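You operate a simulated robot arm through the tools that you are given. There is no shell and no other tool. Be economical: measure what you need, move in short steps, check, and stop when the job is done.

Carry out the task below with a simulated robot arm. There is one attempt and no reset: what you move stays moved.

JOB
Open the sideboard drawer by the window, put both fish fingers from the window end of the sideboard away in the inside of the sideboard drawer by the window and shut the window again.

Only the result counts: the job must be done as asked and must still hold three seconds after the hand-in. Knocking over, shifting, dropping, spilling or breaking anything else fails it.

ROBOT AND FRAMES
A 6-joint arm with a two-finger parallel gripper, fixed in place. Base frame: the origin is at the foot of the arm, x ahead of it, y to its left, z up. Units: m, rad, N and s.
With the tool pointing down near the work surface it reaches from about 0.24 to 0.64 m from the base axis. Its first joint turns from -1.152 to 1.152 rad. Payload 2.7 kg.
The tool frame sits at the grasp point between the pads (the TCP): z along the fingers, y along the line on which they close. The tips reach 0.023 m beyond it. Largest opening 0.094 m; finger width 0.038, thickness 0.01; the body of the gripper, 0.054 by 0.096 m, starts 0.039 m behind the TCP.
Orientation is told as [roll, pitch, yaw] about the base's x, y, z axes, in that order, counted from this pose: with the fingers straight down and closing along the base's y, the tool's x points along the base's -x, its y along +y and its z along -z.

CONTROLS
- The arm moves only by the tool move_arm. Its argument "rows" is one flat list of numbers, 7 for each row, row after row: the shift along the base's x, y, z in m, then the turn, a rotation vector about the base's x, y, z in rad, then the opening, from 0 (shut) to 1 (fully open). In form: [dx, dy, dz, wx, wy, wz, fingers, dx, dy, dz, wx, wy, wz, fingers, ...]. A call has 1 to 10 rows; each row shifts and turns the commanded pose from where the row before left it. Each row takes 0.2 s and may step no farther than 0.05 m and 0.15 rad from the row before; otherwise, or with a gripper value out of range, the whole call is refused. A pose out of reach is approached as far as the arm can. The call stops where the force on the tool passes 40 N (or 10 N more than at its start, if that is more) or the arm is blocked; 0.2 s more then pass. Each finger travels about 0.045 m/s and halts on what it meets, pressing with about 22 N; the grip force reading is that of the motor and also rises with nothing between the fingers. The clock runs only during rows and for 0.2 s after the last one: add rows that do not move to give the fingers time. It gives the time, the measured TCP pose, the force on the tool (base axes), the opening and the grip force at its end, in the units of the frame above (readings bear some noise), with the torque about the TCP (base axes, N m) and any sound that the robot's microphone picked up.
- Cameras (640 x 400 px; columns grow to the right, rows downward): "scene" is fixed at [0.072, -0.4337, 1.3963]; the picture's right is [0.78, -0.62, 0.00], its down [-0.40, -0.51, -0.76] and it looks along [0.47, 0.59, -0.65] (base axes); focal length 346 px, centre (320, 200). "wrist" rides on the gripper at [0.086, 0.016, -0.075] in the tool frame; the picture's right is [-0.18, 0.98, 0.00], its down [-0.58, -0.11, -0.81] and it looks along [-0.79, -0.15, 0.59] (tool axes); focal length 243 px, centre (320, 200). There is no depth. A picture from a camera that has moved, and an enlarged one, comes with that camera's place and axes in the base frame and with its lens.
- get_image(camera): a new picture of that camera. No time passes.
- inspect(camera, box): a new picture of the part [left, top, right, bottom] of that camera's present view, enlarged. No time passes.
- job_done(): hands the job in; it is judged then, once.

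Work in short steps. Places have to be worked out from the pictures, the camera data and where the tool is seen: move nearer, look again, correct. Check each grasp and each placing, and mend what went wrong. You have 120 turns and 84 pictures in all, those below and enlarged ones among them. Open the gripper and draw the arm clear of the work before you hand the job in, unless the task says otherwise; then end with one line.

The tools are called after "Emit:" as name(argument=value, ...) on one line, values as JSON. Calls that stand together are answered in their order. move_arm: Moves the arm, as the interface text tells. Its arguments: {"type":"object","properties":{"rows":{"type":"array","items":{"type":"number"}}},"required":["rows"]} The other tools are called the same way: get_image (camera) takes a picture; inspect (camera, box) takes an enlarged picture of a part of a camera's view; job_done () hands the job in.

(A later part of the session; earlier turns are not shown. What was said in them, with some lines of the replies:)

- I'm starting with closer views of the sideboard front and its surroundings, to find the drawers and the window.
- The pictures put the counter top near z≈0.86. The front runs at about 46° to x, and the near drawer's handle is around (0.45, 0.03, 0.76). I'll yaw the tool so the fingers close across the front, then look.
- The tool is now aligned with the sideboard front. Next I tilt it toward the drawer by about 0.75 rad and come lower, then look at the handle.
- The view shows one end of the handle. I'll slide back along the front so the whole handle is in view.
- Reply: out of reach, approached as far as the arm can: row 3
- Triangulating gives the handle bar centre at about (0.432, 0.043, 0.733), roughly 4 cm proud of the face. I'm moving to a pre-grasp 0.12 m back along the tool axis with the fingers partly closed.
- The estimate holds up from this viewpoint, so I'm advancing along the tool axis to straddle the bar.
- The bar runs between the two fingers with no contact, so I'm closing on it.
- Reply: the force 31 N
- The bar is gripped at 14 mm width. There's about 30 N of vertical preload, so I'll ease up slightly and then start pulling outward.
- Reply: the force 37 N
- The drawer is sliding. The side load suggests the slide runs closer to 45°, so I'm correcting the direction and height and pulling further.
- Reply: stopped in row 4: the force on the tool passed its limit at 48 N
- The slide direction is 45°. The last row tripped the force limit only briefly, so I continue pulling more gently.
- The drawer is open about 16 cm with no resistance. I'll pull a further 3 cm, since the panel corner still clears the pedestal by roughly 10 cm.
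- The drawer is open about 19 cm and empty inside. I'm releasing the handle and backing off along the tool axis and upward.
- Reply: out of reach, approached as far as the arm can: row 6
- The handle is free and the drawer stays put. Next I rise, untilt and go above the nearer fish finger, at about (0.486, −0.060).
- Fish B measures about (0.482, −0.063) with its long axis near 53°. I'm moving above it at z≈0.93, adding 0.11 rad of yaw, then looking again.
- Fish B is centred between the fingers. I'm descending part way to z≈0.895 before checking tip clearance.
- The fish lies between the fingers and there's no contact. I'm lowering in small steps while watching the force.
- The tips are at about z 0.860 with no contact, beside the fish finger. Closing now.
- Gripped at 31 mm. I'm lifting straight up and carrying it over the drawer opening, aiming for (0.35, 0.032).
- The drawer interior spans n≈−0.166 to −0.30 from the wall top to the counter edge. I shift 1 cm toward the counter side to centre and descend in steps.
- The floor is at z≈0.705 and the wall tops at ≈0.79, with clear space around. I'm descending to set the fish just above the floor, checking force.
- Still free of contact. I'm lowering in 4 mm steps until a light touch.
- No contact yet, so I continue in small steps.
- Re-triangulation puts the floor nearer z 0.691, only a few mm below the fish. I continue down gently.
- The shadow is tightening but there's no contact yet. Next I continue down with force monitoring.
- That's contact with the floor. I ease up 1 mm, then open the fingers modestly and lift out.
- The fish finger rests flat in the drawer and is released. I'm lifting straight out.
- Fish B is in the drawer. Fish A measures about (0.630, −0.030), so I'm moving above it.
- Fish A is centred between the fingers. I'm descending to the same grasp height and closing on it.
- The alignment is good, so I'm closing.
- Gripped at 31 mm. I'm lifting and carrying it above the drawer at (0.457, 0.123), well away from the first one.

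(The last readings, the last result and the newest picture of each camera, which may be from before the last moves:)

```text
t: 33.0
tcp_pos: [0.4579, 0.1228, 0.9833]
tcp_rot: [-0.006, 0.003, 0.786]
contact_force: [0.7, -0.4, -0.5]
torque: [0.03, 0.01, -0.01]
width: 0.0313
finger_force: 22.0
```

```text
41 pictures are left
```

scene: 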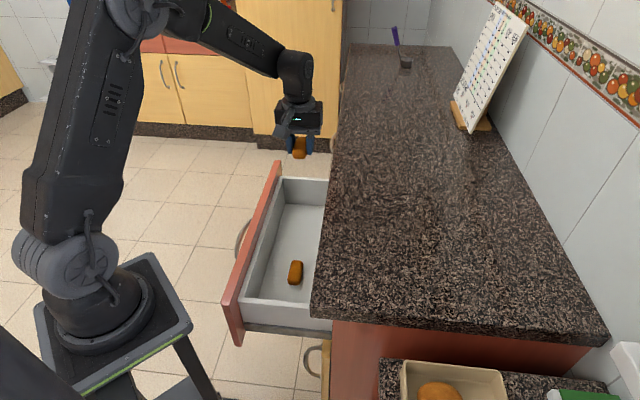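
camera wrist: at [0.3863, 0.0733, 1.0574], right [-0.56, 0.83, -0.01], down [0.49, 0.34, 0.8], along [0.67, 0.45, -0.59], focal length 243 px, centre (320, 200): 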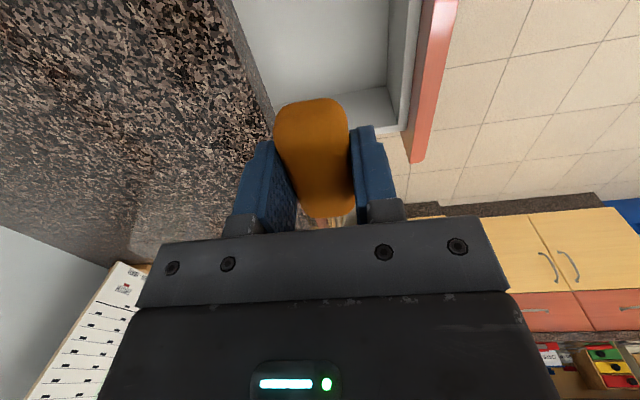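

The interior is clear at this spot. I nudge 7 mm away from the counter edge to balance the clearances, then descend.

Emit:
move_arm(rows=[-0.005, 0.005, -0.03, 0, 0, 0, 0.1, 0, 0, -0.05, 0, 0, 0, 0.1, 0, 0, -0.04, 0, 0, 0, 0.1, 0, 0, -0.04, 0, 0, 0, 0.1])

Emit:
get_image(camera="wrist")

Emit:
inspect(camera="scene", box=[220, 120, 380, 320])

```text
t: 34.0
tcp_pos: [0.4504, 0.1285, 0.8229]
tcp_rot: [-0.006, 0.004, 0.785]
contact_force: [0.6, 0.1, -1.5]
torque: [0.03, 0.0, -0.01]
width: 0.0313
finger_force: 21.8
```

```text
40 pictures are left
camera wrist: at [0.3782, 0.0783, 0.8966], right [-0.57, 0.82, -0.01], down [0.49, 0.34, 0.8], along [0.67, 0.45, -0.59], focal length 243 px, centre (320, 200)
```

wrist: 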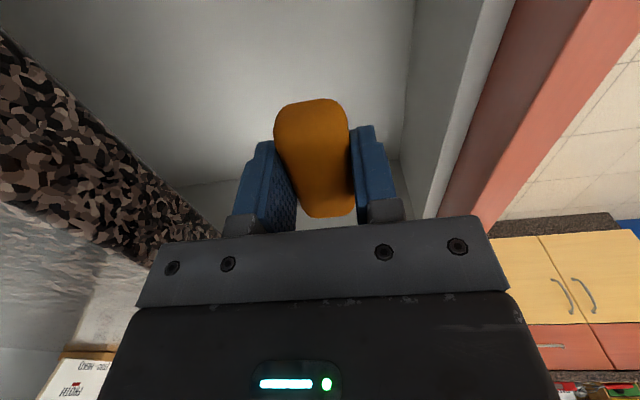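

```text
2.00 times, centred on (300, 220) of scene
camera zoom: at [0.072, -0.4337, 1.3963], right [0.78, -0.62, 0.0], down [-0.4, -0.51, -0.76], along [0.47, 0.59, -0.65], focal length 693 px, centre (360, 160)
```

zoom: 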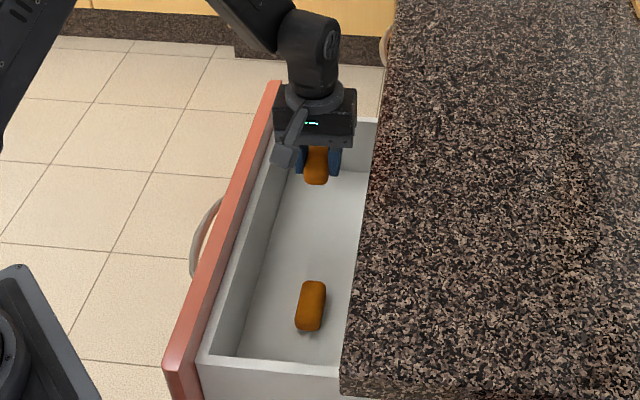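

Both sides are clear. I'm lowering toward the floor, which gave contact at TCP z≈0.706 last time.

Emit:
move_arm(rows=[0, 0, -0.04, 0, 0, 0, 0.1, 0, 0, -0.04, 0, 0, 0, 0.1, 0, 0, -0.02, 0, 0, 0, 0.1, 0, 0, -0.008, 0, 0, 0, 0.1])

Emit:
move_arm(rows=[0, 0, -0.003, 0, 0, 0, 0.1, 0, 0, -0.002, 0, 0, 0, 0.1])

```text
t: 35.0
tcp_pos: [0.4508, 0.1288, 0.716]
tcp_rot: [-0.004, 0.003, 0.786]
contact_force: [0.6, -0.5, -0.4]
torque: [0.01, 0.01, -0.01]
width: 0.0311
finger_force: 21.5
```

```text
t: 35.6
tcp_pos: [0.4506, 0.1285, 0.7113]
tcp_rot: [-0.005, 0.004, 0.785]
contact_force: [-0.2, -0.5, -0.2]
torque: [0.0, 0.02, 0.01]
width: 0.0312
finger_force: 22.1
```

Still free at 0.711. I go down a few more mm in small steps.

Emit:
move_arm(rows=[0, 0, -0.002, 0, 0, 0, 0.1, 0, 0, -0.002, 0, 0, 0, 0.1, 0, 0, -0.001, 0, 0, 0, 0.1])

```text
t: 36.4
tcp_pos: [0.4523, 0.1263, 0.7066]
tcp_rot: [-0.008, 0.005, 0.786]
contact_force: [-0.4, -0.4, 0.0]
torque: [-0.02, 0.0, -0.01]
width: 0.0311
finger_force: 22.0
```

Emit:
move_arm(rows=[0, 0, -0.001, 0, 0, 0, 0.1, 0, 0, -0.001, 0, 0, 0, 0.1])

```text
t: 37.0
tcp_pos: [0.4518, 0.1291, 0.7048]
tcp_rot: [-0.008, 0.002, 0.785]
contact_force: [-4.0, -3.9, 18.3]
torque: [-0.02, 0.09, 0.05]
width: 0.0314
finger_force: 21.9
```

That's floor contact. I ease up, open modestly and check.

Emit:
move_arm(rows=[0, 0, 0.001, 0, 0, 0, 0.2, 0, 0, 0, 0, 0, 0, 0.45, 0, 0, 0, 0, 0, 0, 0.55, 0, 0, 0, 0, 0, 0, 0.55])

Emit:
get_image(camera="wrist")

```text
t: 38.0
tcp_pos: [0.4523, 0.1276, 0.7049]
tcp_rot: [-0.005, 0.006, 0.786]
contact_force: [0.6, 1.4, -0.2]
torque: [0.01, 0.05, 0.04]
width: 0.0521
finger_force: 0.5
```

```text
38 pictures are left
camera wrist: at [0.3797, 0.0784, 0.7796], right [-0.57, 0.82, -0.01], down [0.49, 0.34, 0.8], along [0.67, 0.45, -0.59], focal length 243 px, centre (320, 200)
```

wrist: 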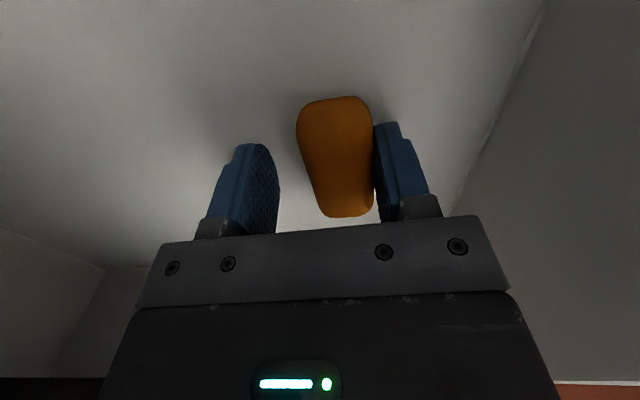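

The fish still touches the right finger. I'll open a little more (there is room), then check.

Emit:
move_arm(rows=[0, 0, 0, 0, 0, 0, 0.7, 0, 0, 0, 0, 0, 0, 0.75, 0, 0, 0, 0, 0, 0, 0.75])

Emit:
get_image(camera="wrist")

```text
t: 38.8
tcp_pos: [0.4521, 0.1292, 0.7053]
tcp_rot: [-0.005, 0.003, 0.786]
contact_force: [-0.5, -0.4, -0.3]
torque: [-0.03, 0.01, 0.04]
width: 0.0706
finger_force: 0.1
```

```text
37 pictures are left
camera wrist: at [0.3798, 0.0784, 0.7797], right [-0.57, 0.82, -0.01], down [0.49, 0.34, 0.8], along [0.67, 0.45, -0.59], focal length 243 px, centre (320, 200)
```

wrist: 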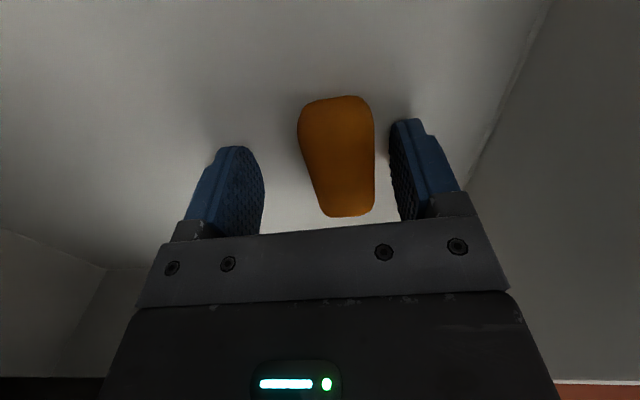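

The fish finger is free and lies flat. I'm lifting straight out and moving above the space in front of the drawer.

Emit:
move_arm(rows=[0, 0, 0.02, 0, 0, 0, 0.75, 0, 0, 0.05, 0, 0, 0, 0.75, 0, 0, 0.05, 0, 0, 0, 0.75, 0, 0, 0.05, 0, 0, 0, 0.75, 0, 0, 0.05, 0, 0, 0, 0.75, 0, 0, 0.05, 0, 0, 0, 0.75, -0.039, 0.026, 0, 0, 0, 0, 0.6, -0.039, 0.026, 0.01, 0, 0, 0, 0.5, -0.039, 0.026, 0.01, 0, 0, 0, 0.4, -0.039, 0.026, 0, 0, 0, 0, 0.4])

Emit:
get_image(camera="scene")

```text
t: 41.0
tcp_pos: [0.2968, 0.2305, 0.9946]
tcp_rot: [-0.004, 0.003, 0.785]
contact_force: [-0.4, 0.3, 0.0]
torque: [-0.01, -0.01, 0.02]
width: 0.0377
finger_force: 0.0
```

```text
36 pictures are left
```

scene: 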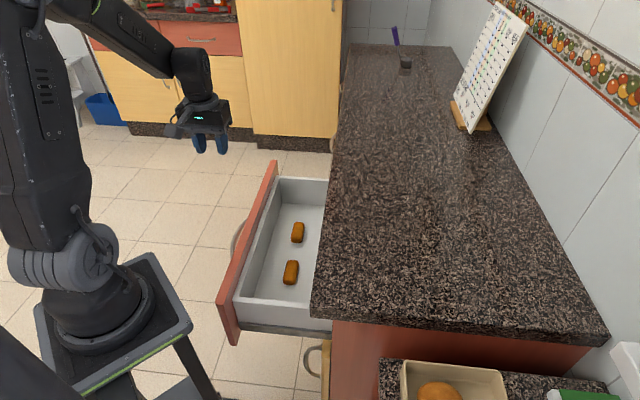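

Both fish fingers lie in the drawer. The drawer may have crept a few mm outward, so I'll tilt back toward the handle and check with the wrist camera.

Emit:
move_arm(rows=[0, 0, -0.01, -0.088, -0.088, 0, 0.4, 0, 0, -0.015, -0.088, -0.088, 0, 0.4, -0.01, 0, -0.02, -0.088, -0.088, 0, 0.4, -0.01, 0, -0.02, -0.088, -0.088, 0, 0.4, -0.01, 0, -0.02, -0.088, -0.088, 0, 0.4, 0, 0, -0.04, -0.088, -0.088, 0, 0.4])

Emit:
get_image(camera="wrist")

Emit:
inspect(camera="scene", box=[160, 140, 360, 360])

```text
t: 42.4
tcp_pos: [0.265, 0.2299, 0.8702]
tcp_rot: [-0.753, 0.004, 0.785]
contact_force: [-0.2, -0.1, -0.5]
torque: [-0.04, -0.02, -0.03]
width: 0.0377
finger_force: 0.0
```

```text
35 pictures are left
camera wrist: at [0.1612, 0.213, 0.9124], right [-0.38, 0.64, -0.67], down [0.08, 0.75, 0.66], along [0.92, 0.2, -0.33], focal length 243 px, centre (320, 200)
```

wrist: 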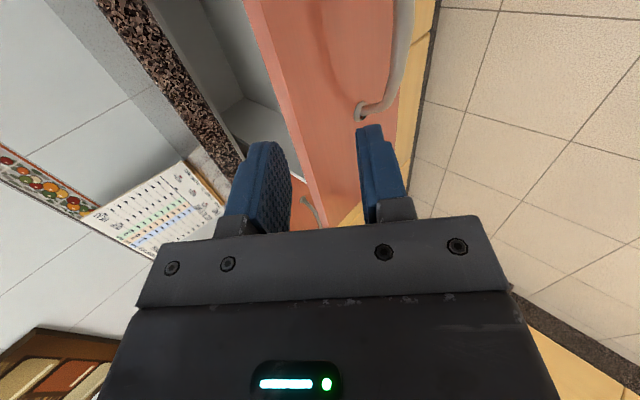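

```text
1.82 times, centred on (260, 250) of scene
camera zoom: at [0.072, -0.4337, 1.3963], right [0.78, -0.62, 0.0], down [-0.4, -0.51, -0.76], along [0.47, 0.59, -0.65], focal length 630 px, centre (429, 109)
```

zoom: 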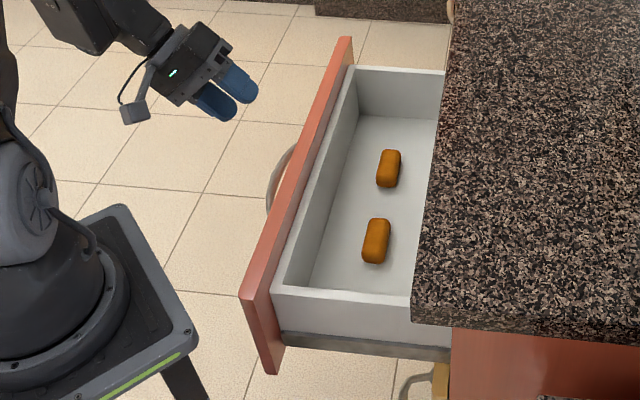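

The handle has moved about 14 mm further out, with the bar now near n≈−0.068. My current position is in line with it, so I descend, then advance diagonally onto the bar.

Emit:
move_arm(rows=[0, 0, -0.03, 0, 0, 0, 0.42, 0, 0, -0.03, 0, 0, 0, 0.42, 0, 0, -0.027, 0, 0, 0, 0.42])

Emit:
get_image(camera="wrist")

```text
t: 43.2
tcp_pos: [0.2678, 0.2312, 0.7835]
tcp_rot: [-0.752, 0.003, 0.783]
contact_force: [-0.4, 0.4, 0.1]
torque: [0.03, 0.02, 0.01]
width: 0.0394
finger_force: 0.1
```

```text
33 pictures are left
camera wrist: at [0.1621, 0.2153, 0.8262], right [-0.38, 0.64, -0.67], down [0.08, 0.75, 0.66], along [0.92, 0.2, -0.33], focal length 243 px, centre (320, 200)
```

wrist: 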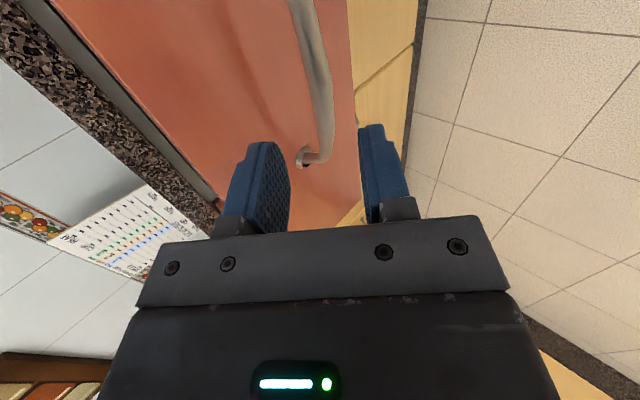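

The bar lines up with the gap between the fingers. Advancing onto it.

Emit:
move_arm(rows=[0.008, -0.018, -0.022, 0, 0, 0, 0.42, 0.008, -0.018, -0.022, 0, 0, 0, 0.42])

Emit:
get_image(camera="wrist")

```text
t: 43.8
tcp_pos: [0.2815, 0.1956, 0.7372]
tcp_rot: [-0.754, 0.004, 0.782]
contact_force: [0.5, -0.3, 0.2]
torque: [-0.02, 0.01, 0.0]
width: 0.0396
finger_force: 0.0
```

```text
32 pictures are left
camera wrist: at [0.1767, 0.1785, 0.7812], right [-0.38, 0.64, -0.67], down [0.08, 0.75, 0.66], along [0.92, 0.19, -0.33], focal length 243 px, centre (320, 200)
```

wrist: 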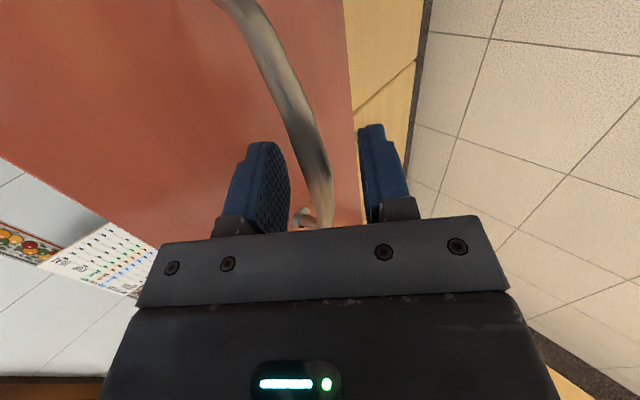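

The bar sits between the fingers just as before. Closing on it.

Emit:
move_arm(rows=[0, 0, 0, 0, 0, 0, 0.2, 0, 0, 0, 0, 0, 0, 0.05, 0, 0, 0, 0, 0, 0, 0.05, 0, 0, 0.001, 0, 0, 0, 0.05])

```text
t: 44.8
tcp_pos: [0.2822, 0.1962, 0.7392]
tcp_rot: [-0.749, 0.005, 0.784]
contact_force: [2.4, 0.2, -18.6]
torque: [0.91, -0.87, 0.58]
width: 0.014
finger_force: 45.5
```

The handle is gripped. I'm pushing the drawer in gently along its 45° slide.

Emit:
move_arm(rows=[0.005, -0.005, -0.0015, 0, 0, 0, 0, 0.008, -0.008, 0, 0, 0, 0, 0, 0.01, -0.01, 0, 0, 0, 0, 0, 0.01, -0.01, 0, 0, 0, 0, 0, 0.01, -0.01, 0, 0, 0, 0, 0, 0.01, -0.01, 0, 0, 0, 0, 0])

Emit:
get_image(camera="scene")

```text
t: 46.2
tcp_pos: [0.3355, 0.1417, 0.7397]
tcp_rot: [-0.754, 0.001, 0.784]
contact_force: [0.4, 0.9, 9.7]
torque: [0.26, -0.5, 0.31]
width: 0.0139
finger_force: 45.3
```

```text
31 pictures are left
```

scene: 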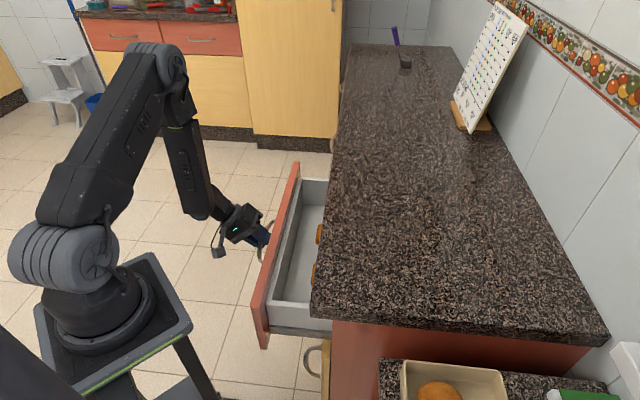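

The drawer slides smoothly with the contents riding along. I continue pushing.

Emit:
move_arm(rows=[0.01, -0.01, 0, 0, 0, 0, 0, 0.01, -0.01, 0, 0, 0, 0, 0, 0.01, -0.01, 0, 0, 0, 0, 0, 0.01, -0.01, 0, 0, 0, 0, 0, 0.01, -0.01, 0, 0, 0, 0, 0, 0.01, -0.01, 0, 0, 0, 0, 0, 0.01, -0.01, 0, 0, 0, 0, 0, 0.01, -0.01, 0, 0, 0, 0, 0])

Emit:
get_image(camera="scene")

```text
t: 48.0
tcp_pos: [0.4139, 0.062, 0.7381]
tcp_rot: [-0.75, 0.003, 0.784]
contact_force: [8.4, 8.2, -4.9]
torque: [0.53, -0.54, 0.25]
width: 0.0139
finger_force: 44.8
```

```text
30 pictures are left
```

scene: 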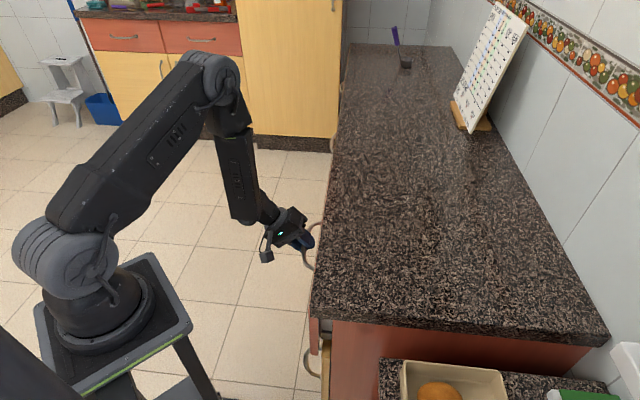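

About 2 cm remain. I finish with small steps until the stop resists.

Emit:
move_arm(rows=[0.006, -0.006, 0, 0, 0, 0, 0, 0.006, -0.006, 0, 0, 0, 0, 0, 0.005, -0.005, 0, 0, 0, 0, 0, 0.002, -0.002, 0, 0, 0, 0, 0])

Emit:
inspect(camera="scene", box=[280, 180, 400, 380])

```text
t: 49.0
tcp_pos: [0.433, 0.0441, 0.7386]
tcp_rot: [-0.751, 0.004, 0.785]
contact_force: [2.9, 22.1, -4.3]
torque: [-0.11, 0.26, -1.2]
width: 0.0136
finger_force: 45.0
```

```text
2.00 times, centred on (340, 280) of scene
camera zoom: at [0.0722, -0.4333, 1.3964], right [0.78, -0.62, 0.0], down [-0.4, -0.51, -0.76], along [0.47, 0.59, -0.65], focal length 693 px, centre (280, 40)
```

zoom: 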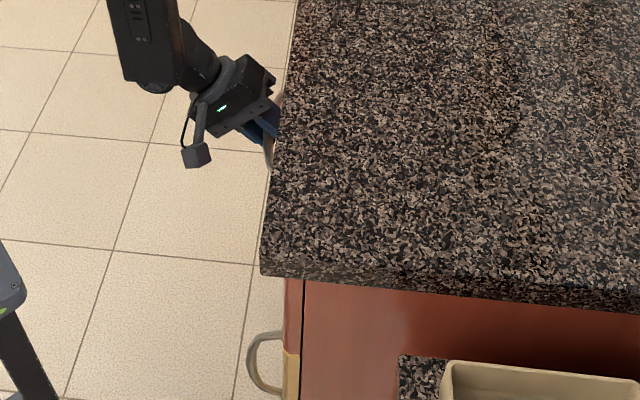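

The reading n≈−0.275 matches the originally closed position, and the side force shows it's at the stop. I'll relax slightly, open, wait, and back away along the tool axis.

Emit:
move_arm(rows=[-0.001, 0.001, 0, 0, 0, 0, 0.2, 0, 0, 0, 0, 0, 0, 0.4, 0, 0, 0, 0, 0, 0, 0.42, 0, 0, 0, 0, 0, 0, 0.42])

Emit:
get_image(camera="wrist")

```text
t: 50.0
tcp_pos: [0.4325, 0.0439, 0.7392]
tcp_rot: [-0.753, 0.003, 0.783]
contact_force: [-0.3, -0.6, -0.6]
torque: [0.0, -0.01, 0.04]
width: 0.0394
finger_force: 0.1
```

```text
28 pictures are left
camera wrist: at [0.3277, 0.0274, 0.782], right [-0.38, 0.64, -0.67], down [0.08, 0.75, 0.66], along [0.92, 0.2, -0.33], focal length 243 px, centre (320, 200)
```

wrist: 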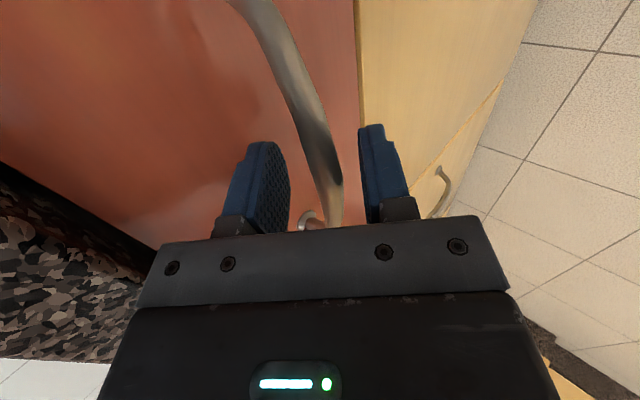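

The fingers are clear of the bar with no load, so I'm withdrawing along the tool axis and up.

Emit:
move_arm(rows=[-0.0145, 0.0145, 0.022, 0, 0, 0, 0.42, -0.0145, 0.0145, 0.022, 0, 0, 0, 0.42, -0.0145, 0.0145, 0.022, 0, 0, 0, 0.42, -0.0145, 0.0145, 0.022, 0, 0, 0, 0.6, -0.01, 0.02, 0.04, 0, 0, 0, 1, 0, 0.02, 0.04, 0, 0, 0, 1, 0, 0, 0.04, 0, 0, 0, 1])

Emit:
get_image(camera="wrist")

Emit:
get_image(camera="scene")

```text
t: 51.6
tcp_pos: [0.3644, 0.1414, 0.9459]
tcp_rot: [-0.752, 0.003, 0.783]
contact_force: [-0.3, -0.5, 0.5]
torque: [0.01, 0.01, -0.01]
width: 0.0939
finger_force: 0.1
```

```text
27 pictures are left
camera wrist: at [0.2599, 0.125, 0.9886], right [-0.38, 0.64, -0.67], down [0.08, 0.75, 0.66], along [0.92, 0.2, -0.33], focal length 243 px, centre (320, 200)
```

wrist: 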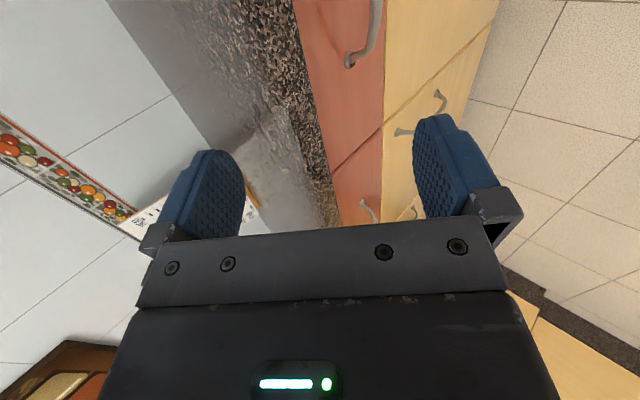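

```text
26 pictures are left
```

scene: 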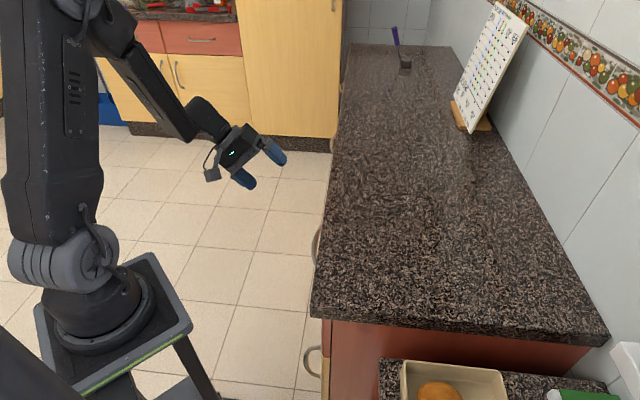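

The drawer is flush with its neighbour, as at the start. The wording "shut the window" is odd, so I'll look toward the window end to be sure nothing there is open. First I untilt and rise.

Emit:
move_arm(rows=[0, 0, 0.02, 0.088, 0.088, 0, 1, 0, 0, 0.02, 0.088, 0.088, 0, 1, 0, 0, 0.02, 0.088, 0.088, -0.05, 1, 0, 0, 0.02, 0.088, 0.088, -0.05, 1, 0, 0, 0.02, 0.088, 0.088, -0.05, 1, 0, 0, 0.02, 0.088, 0.088, -0.05, 1, 0, 0, 0.02, 0, 0, -0.14, 1, 0, 0, 0, 0, 0, -0.14, 1, 0, 0, 0, 0, 0, -0.14, 1, 0, 0, 0, 0, 0, -0.14, 1])

Emit:
move_arm(rows=[0, 0, 0, 0, 0, -0.14, 1, 0, 0, 0, 0, 0, -0.14, 1, 0, 0, 0, 0, 0, -0.14, 1, 0, 0, 0, 0, 0, -0.14, 1, 0, 0, 0, 0, 0, -0.14, 1, 0, 0, 0, 0, 0, -0.14, 1])

Emit:
get_image(camera="wrist")

```text
t: 53.8
tcp_pos: [0.3644, 0.1427, 1.086]
tcp_rot: [-0.008, 0.052, 0.03]
contact_force: [-0.3, 0.0, 0.7]
torque: [-0.06, -0.02, 0.02]
width: 0.094
finger_force: 0.0
```

```text
t: 55.2
tcp_pos: [0.3648, 0.1417, 1.0869]
tcp_rot: [-0.009, 0.052, -0.809]
contact_force: [0.0, 0.7, 0.2]
torque: [-0.01, 0.02, -0.01]
width: 0.0939
finger_force: 0.1
```

```text
25 pictures are left
camera wrist: at [0.3212, 0.2132, 1.1653], right [0.84, 0.55, -0.02], down [0.36, -0.52, 0.78], along [0.41, -0.66, -0.63], focal length 243 px, centre (320, 200)
```

wrist: 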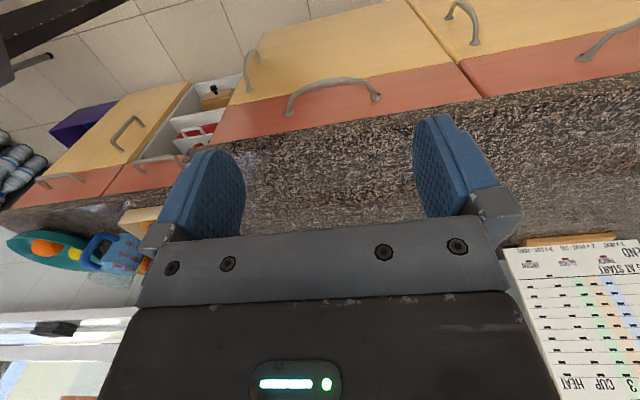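

A window-like white frame is visible at the near end of the wall, which confirms that this is the window end. I'm enlarging it.

Emit:
inspect(camera="wrist", box=[0, 200, 160, 400])

Emit:
move_arm(rows=[0, 0, 0, 0, 0, -0.14, 1, 0, 0, 0, 0, 0, -0.14, 1, 0, 0, 0, 0, 0, -0.14, 1, 0, 0, 0, 0, 0, -0.14, 1])

Emit:
get_image(camera="wrist")

```text
2.00 times, centred on (80, 300) of wrist
camera zoom: at [0.3212, 0.2132, 1.1653], right [0.84, 0.55, -0.02], down [0.36, -0.52, 0.78], along [0.41, -0.66, -0.63], focal length 485 px, centre (800, 0)
```

zoom: 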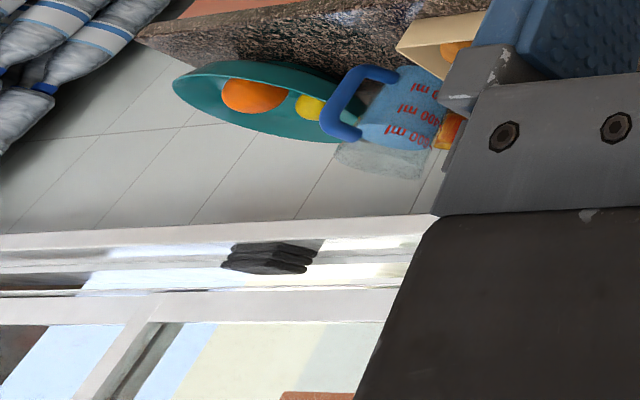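

```text
t: 56.2
tcp_pos: [0.3662, 0.144, 1.0881]
tcp_rot: [-0.008, 0.051, -1.368]
contact_force: [-0.3, -0.5, -0.2]
torque: [-0.02, -0.03, 0.02]
width: 0.094
finger_force: 0.0
```

```text
23 pictures are left
camera wrist: at [0.3661, 0.2264, 1.1653], right [1.0, 0.02, -0.02], down [0.03, -0.63, 0.78], along [0.0, -0.78, -0.63], focal length 243 px, centre (320, 200)
```

wrist: 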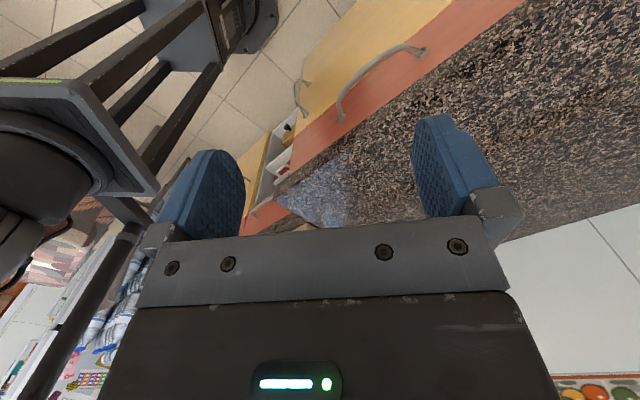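

The window is part of the far wall, well out of the arm's reach, and I saw no sign that it was open. I take "shut again" to mean the drawer I opened, which is shut with both fish fingers inside. The arm is clear and the gripper is open, so I'm handing in.

Emit:
job_done()

```text
The job is handed in.
```

I put both fish fingers in the sideboard drawer by the window and shut the drawer. I read "shut the window again" as meaning the drawer: the window is out of the arm's reach and I left it alone.
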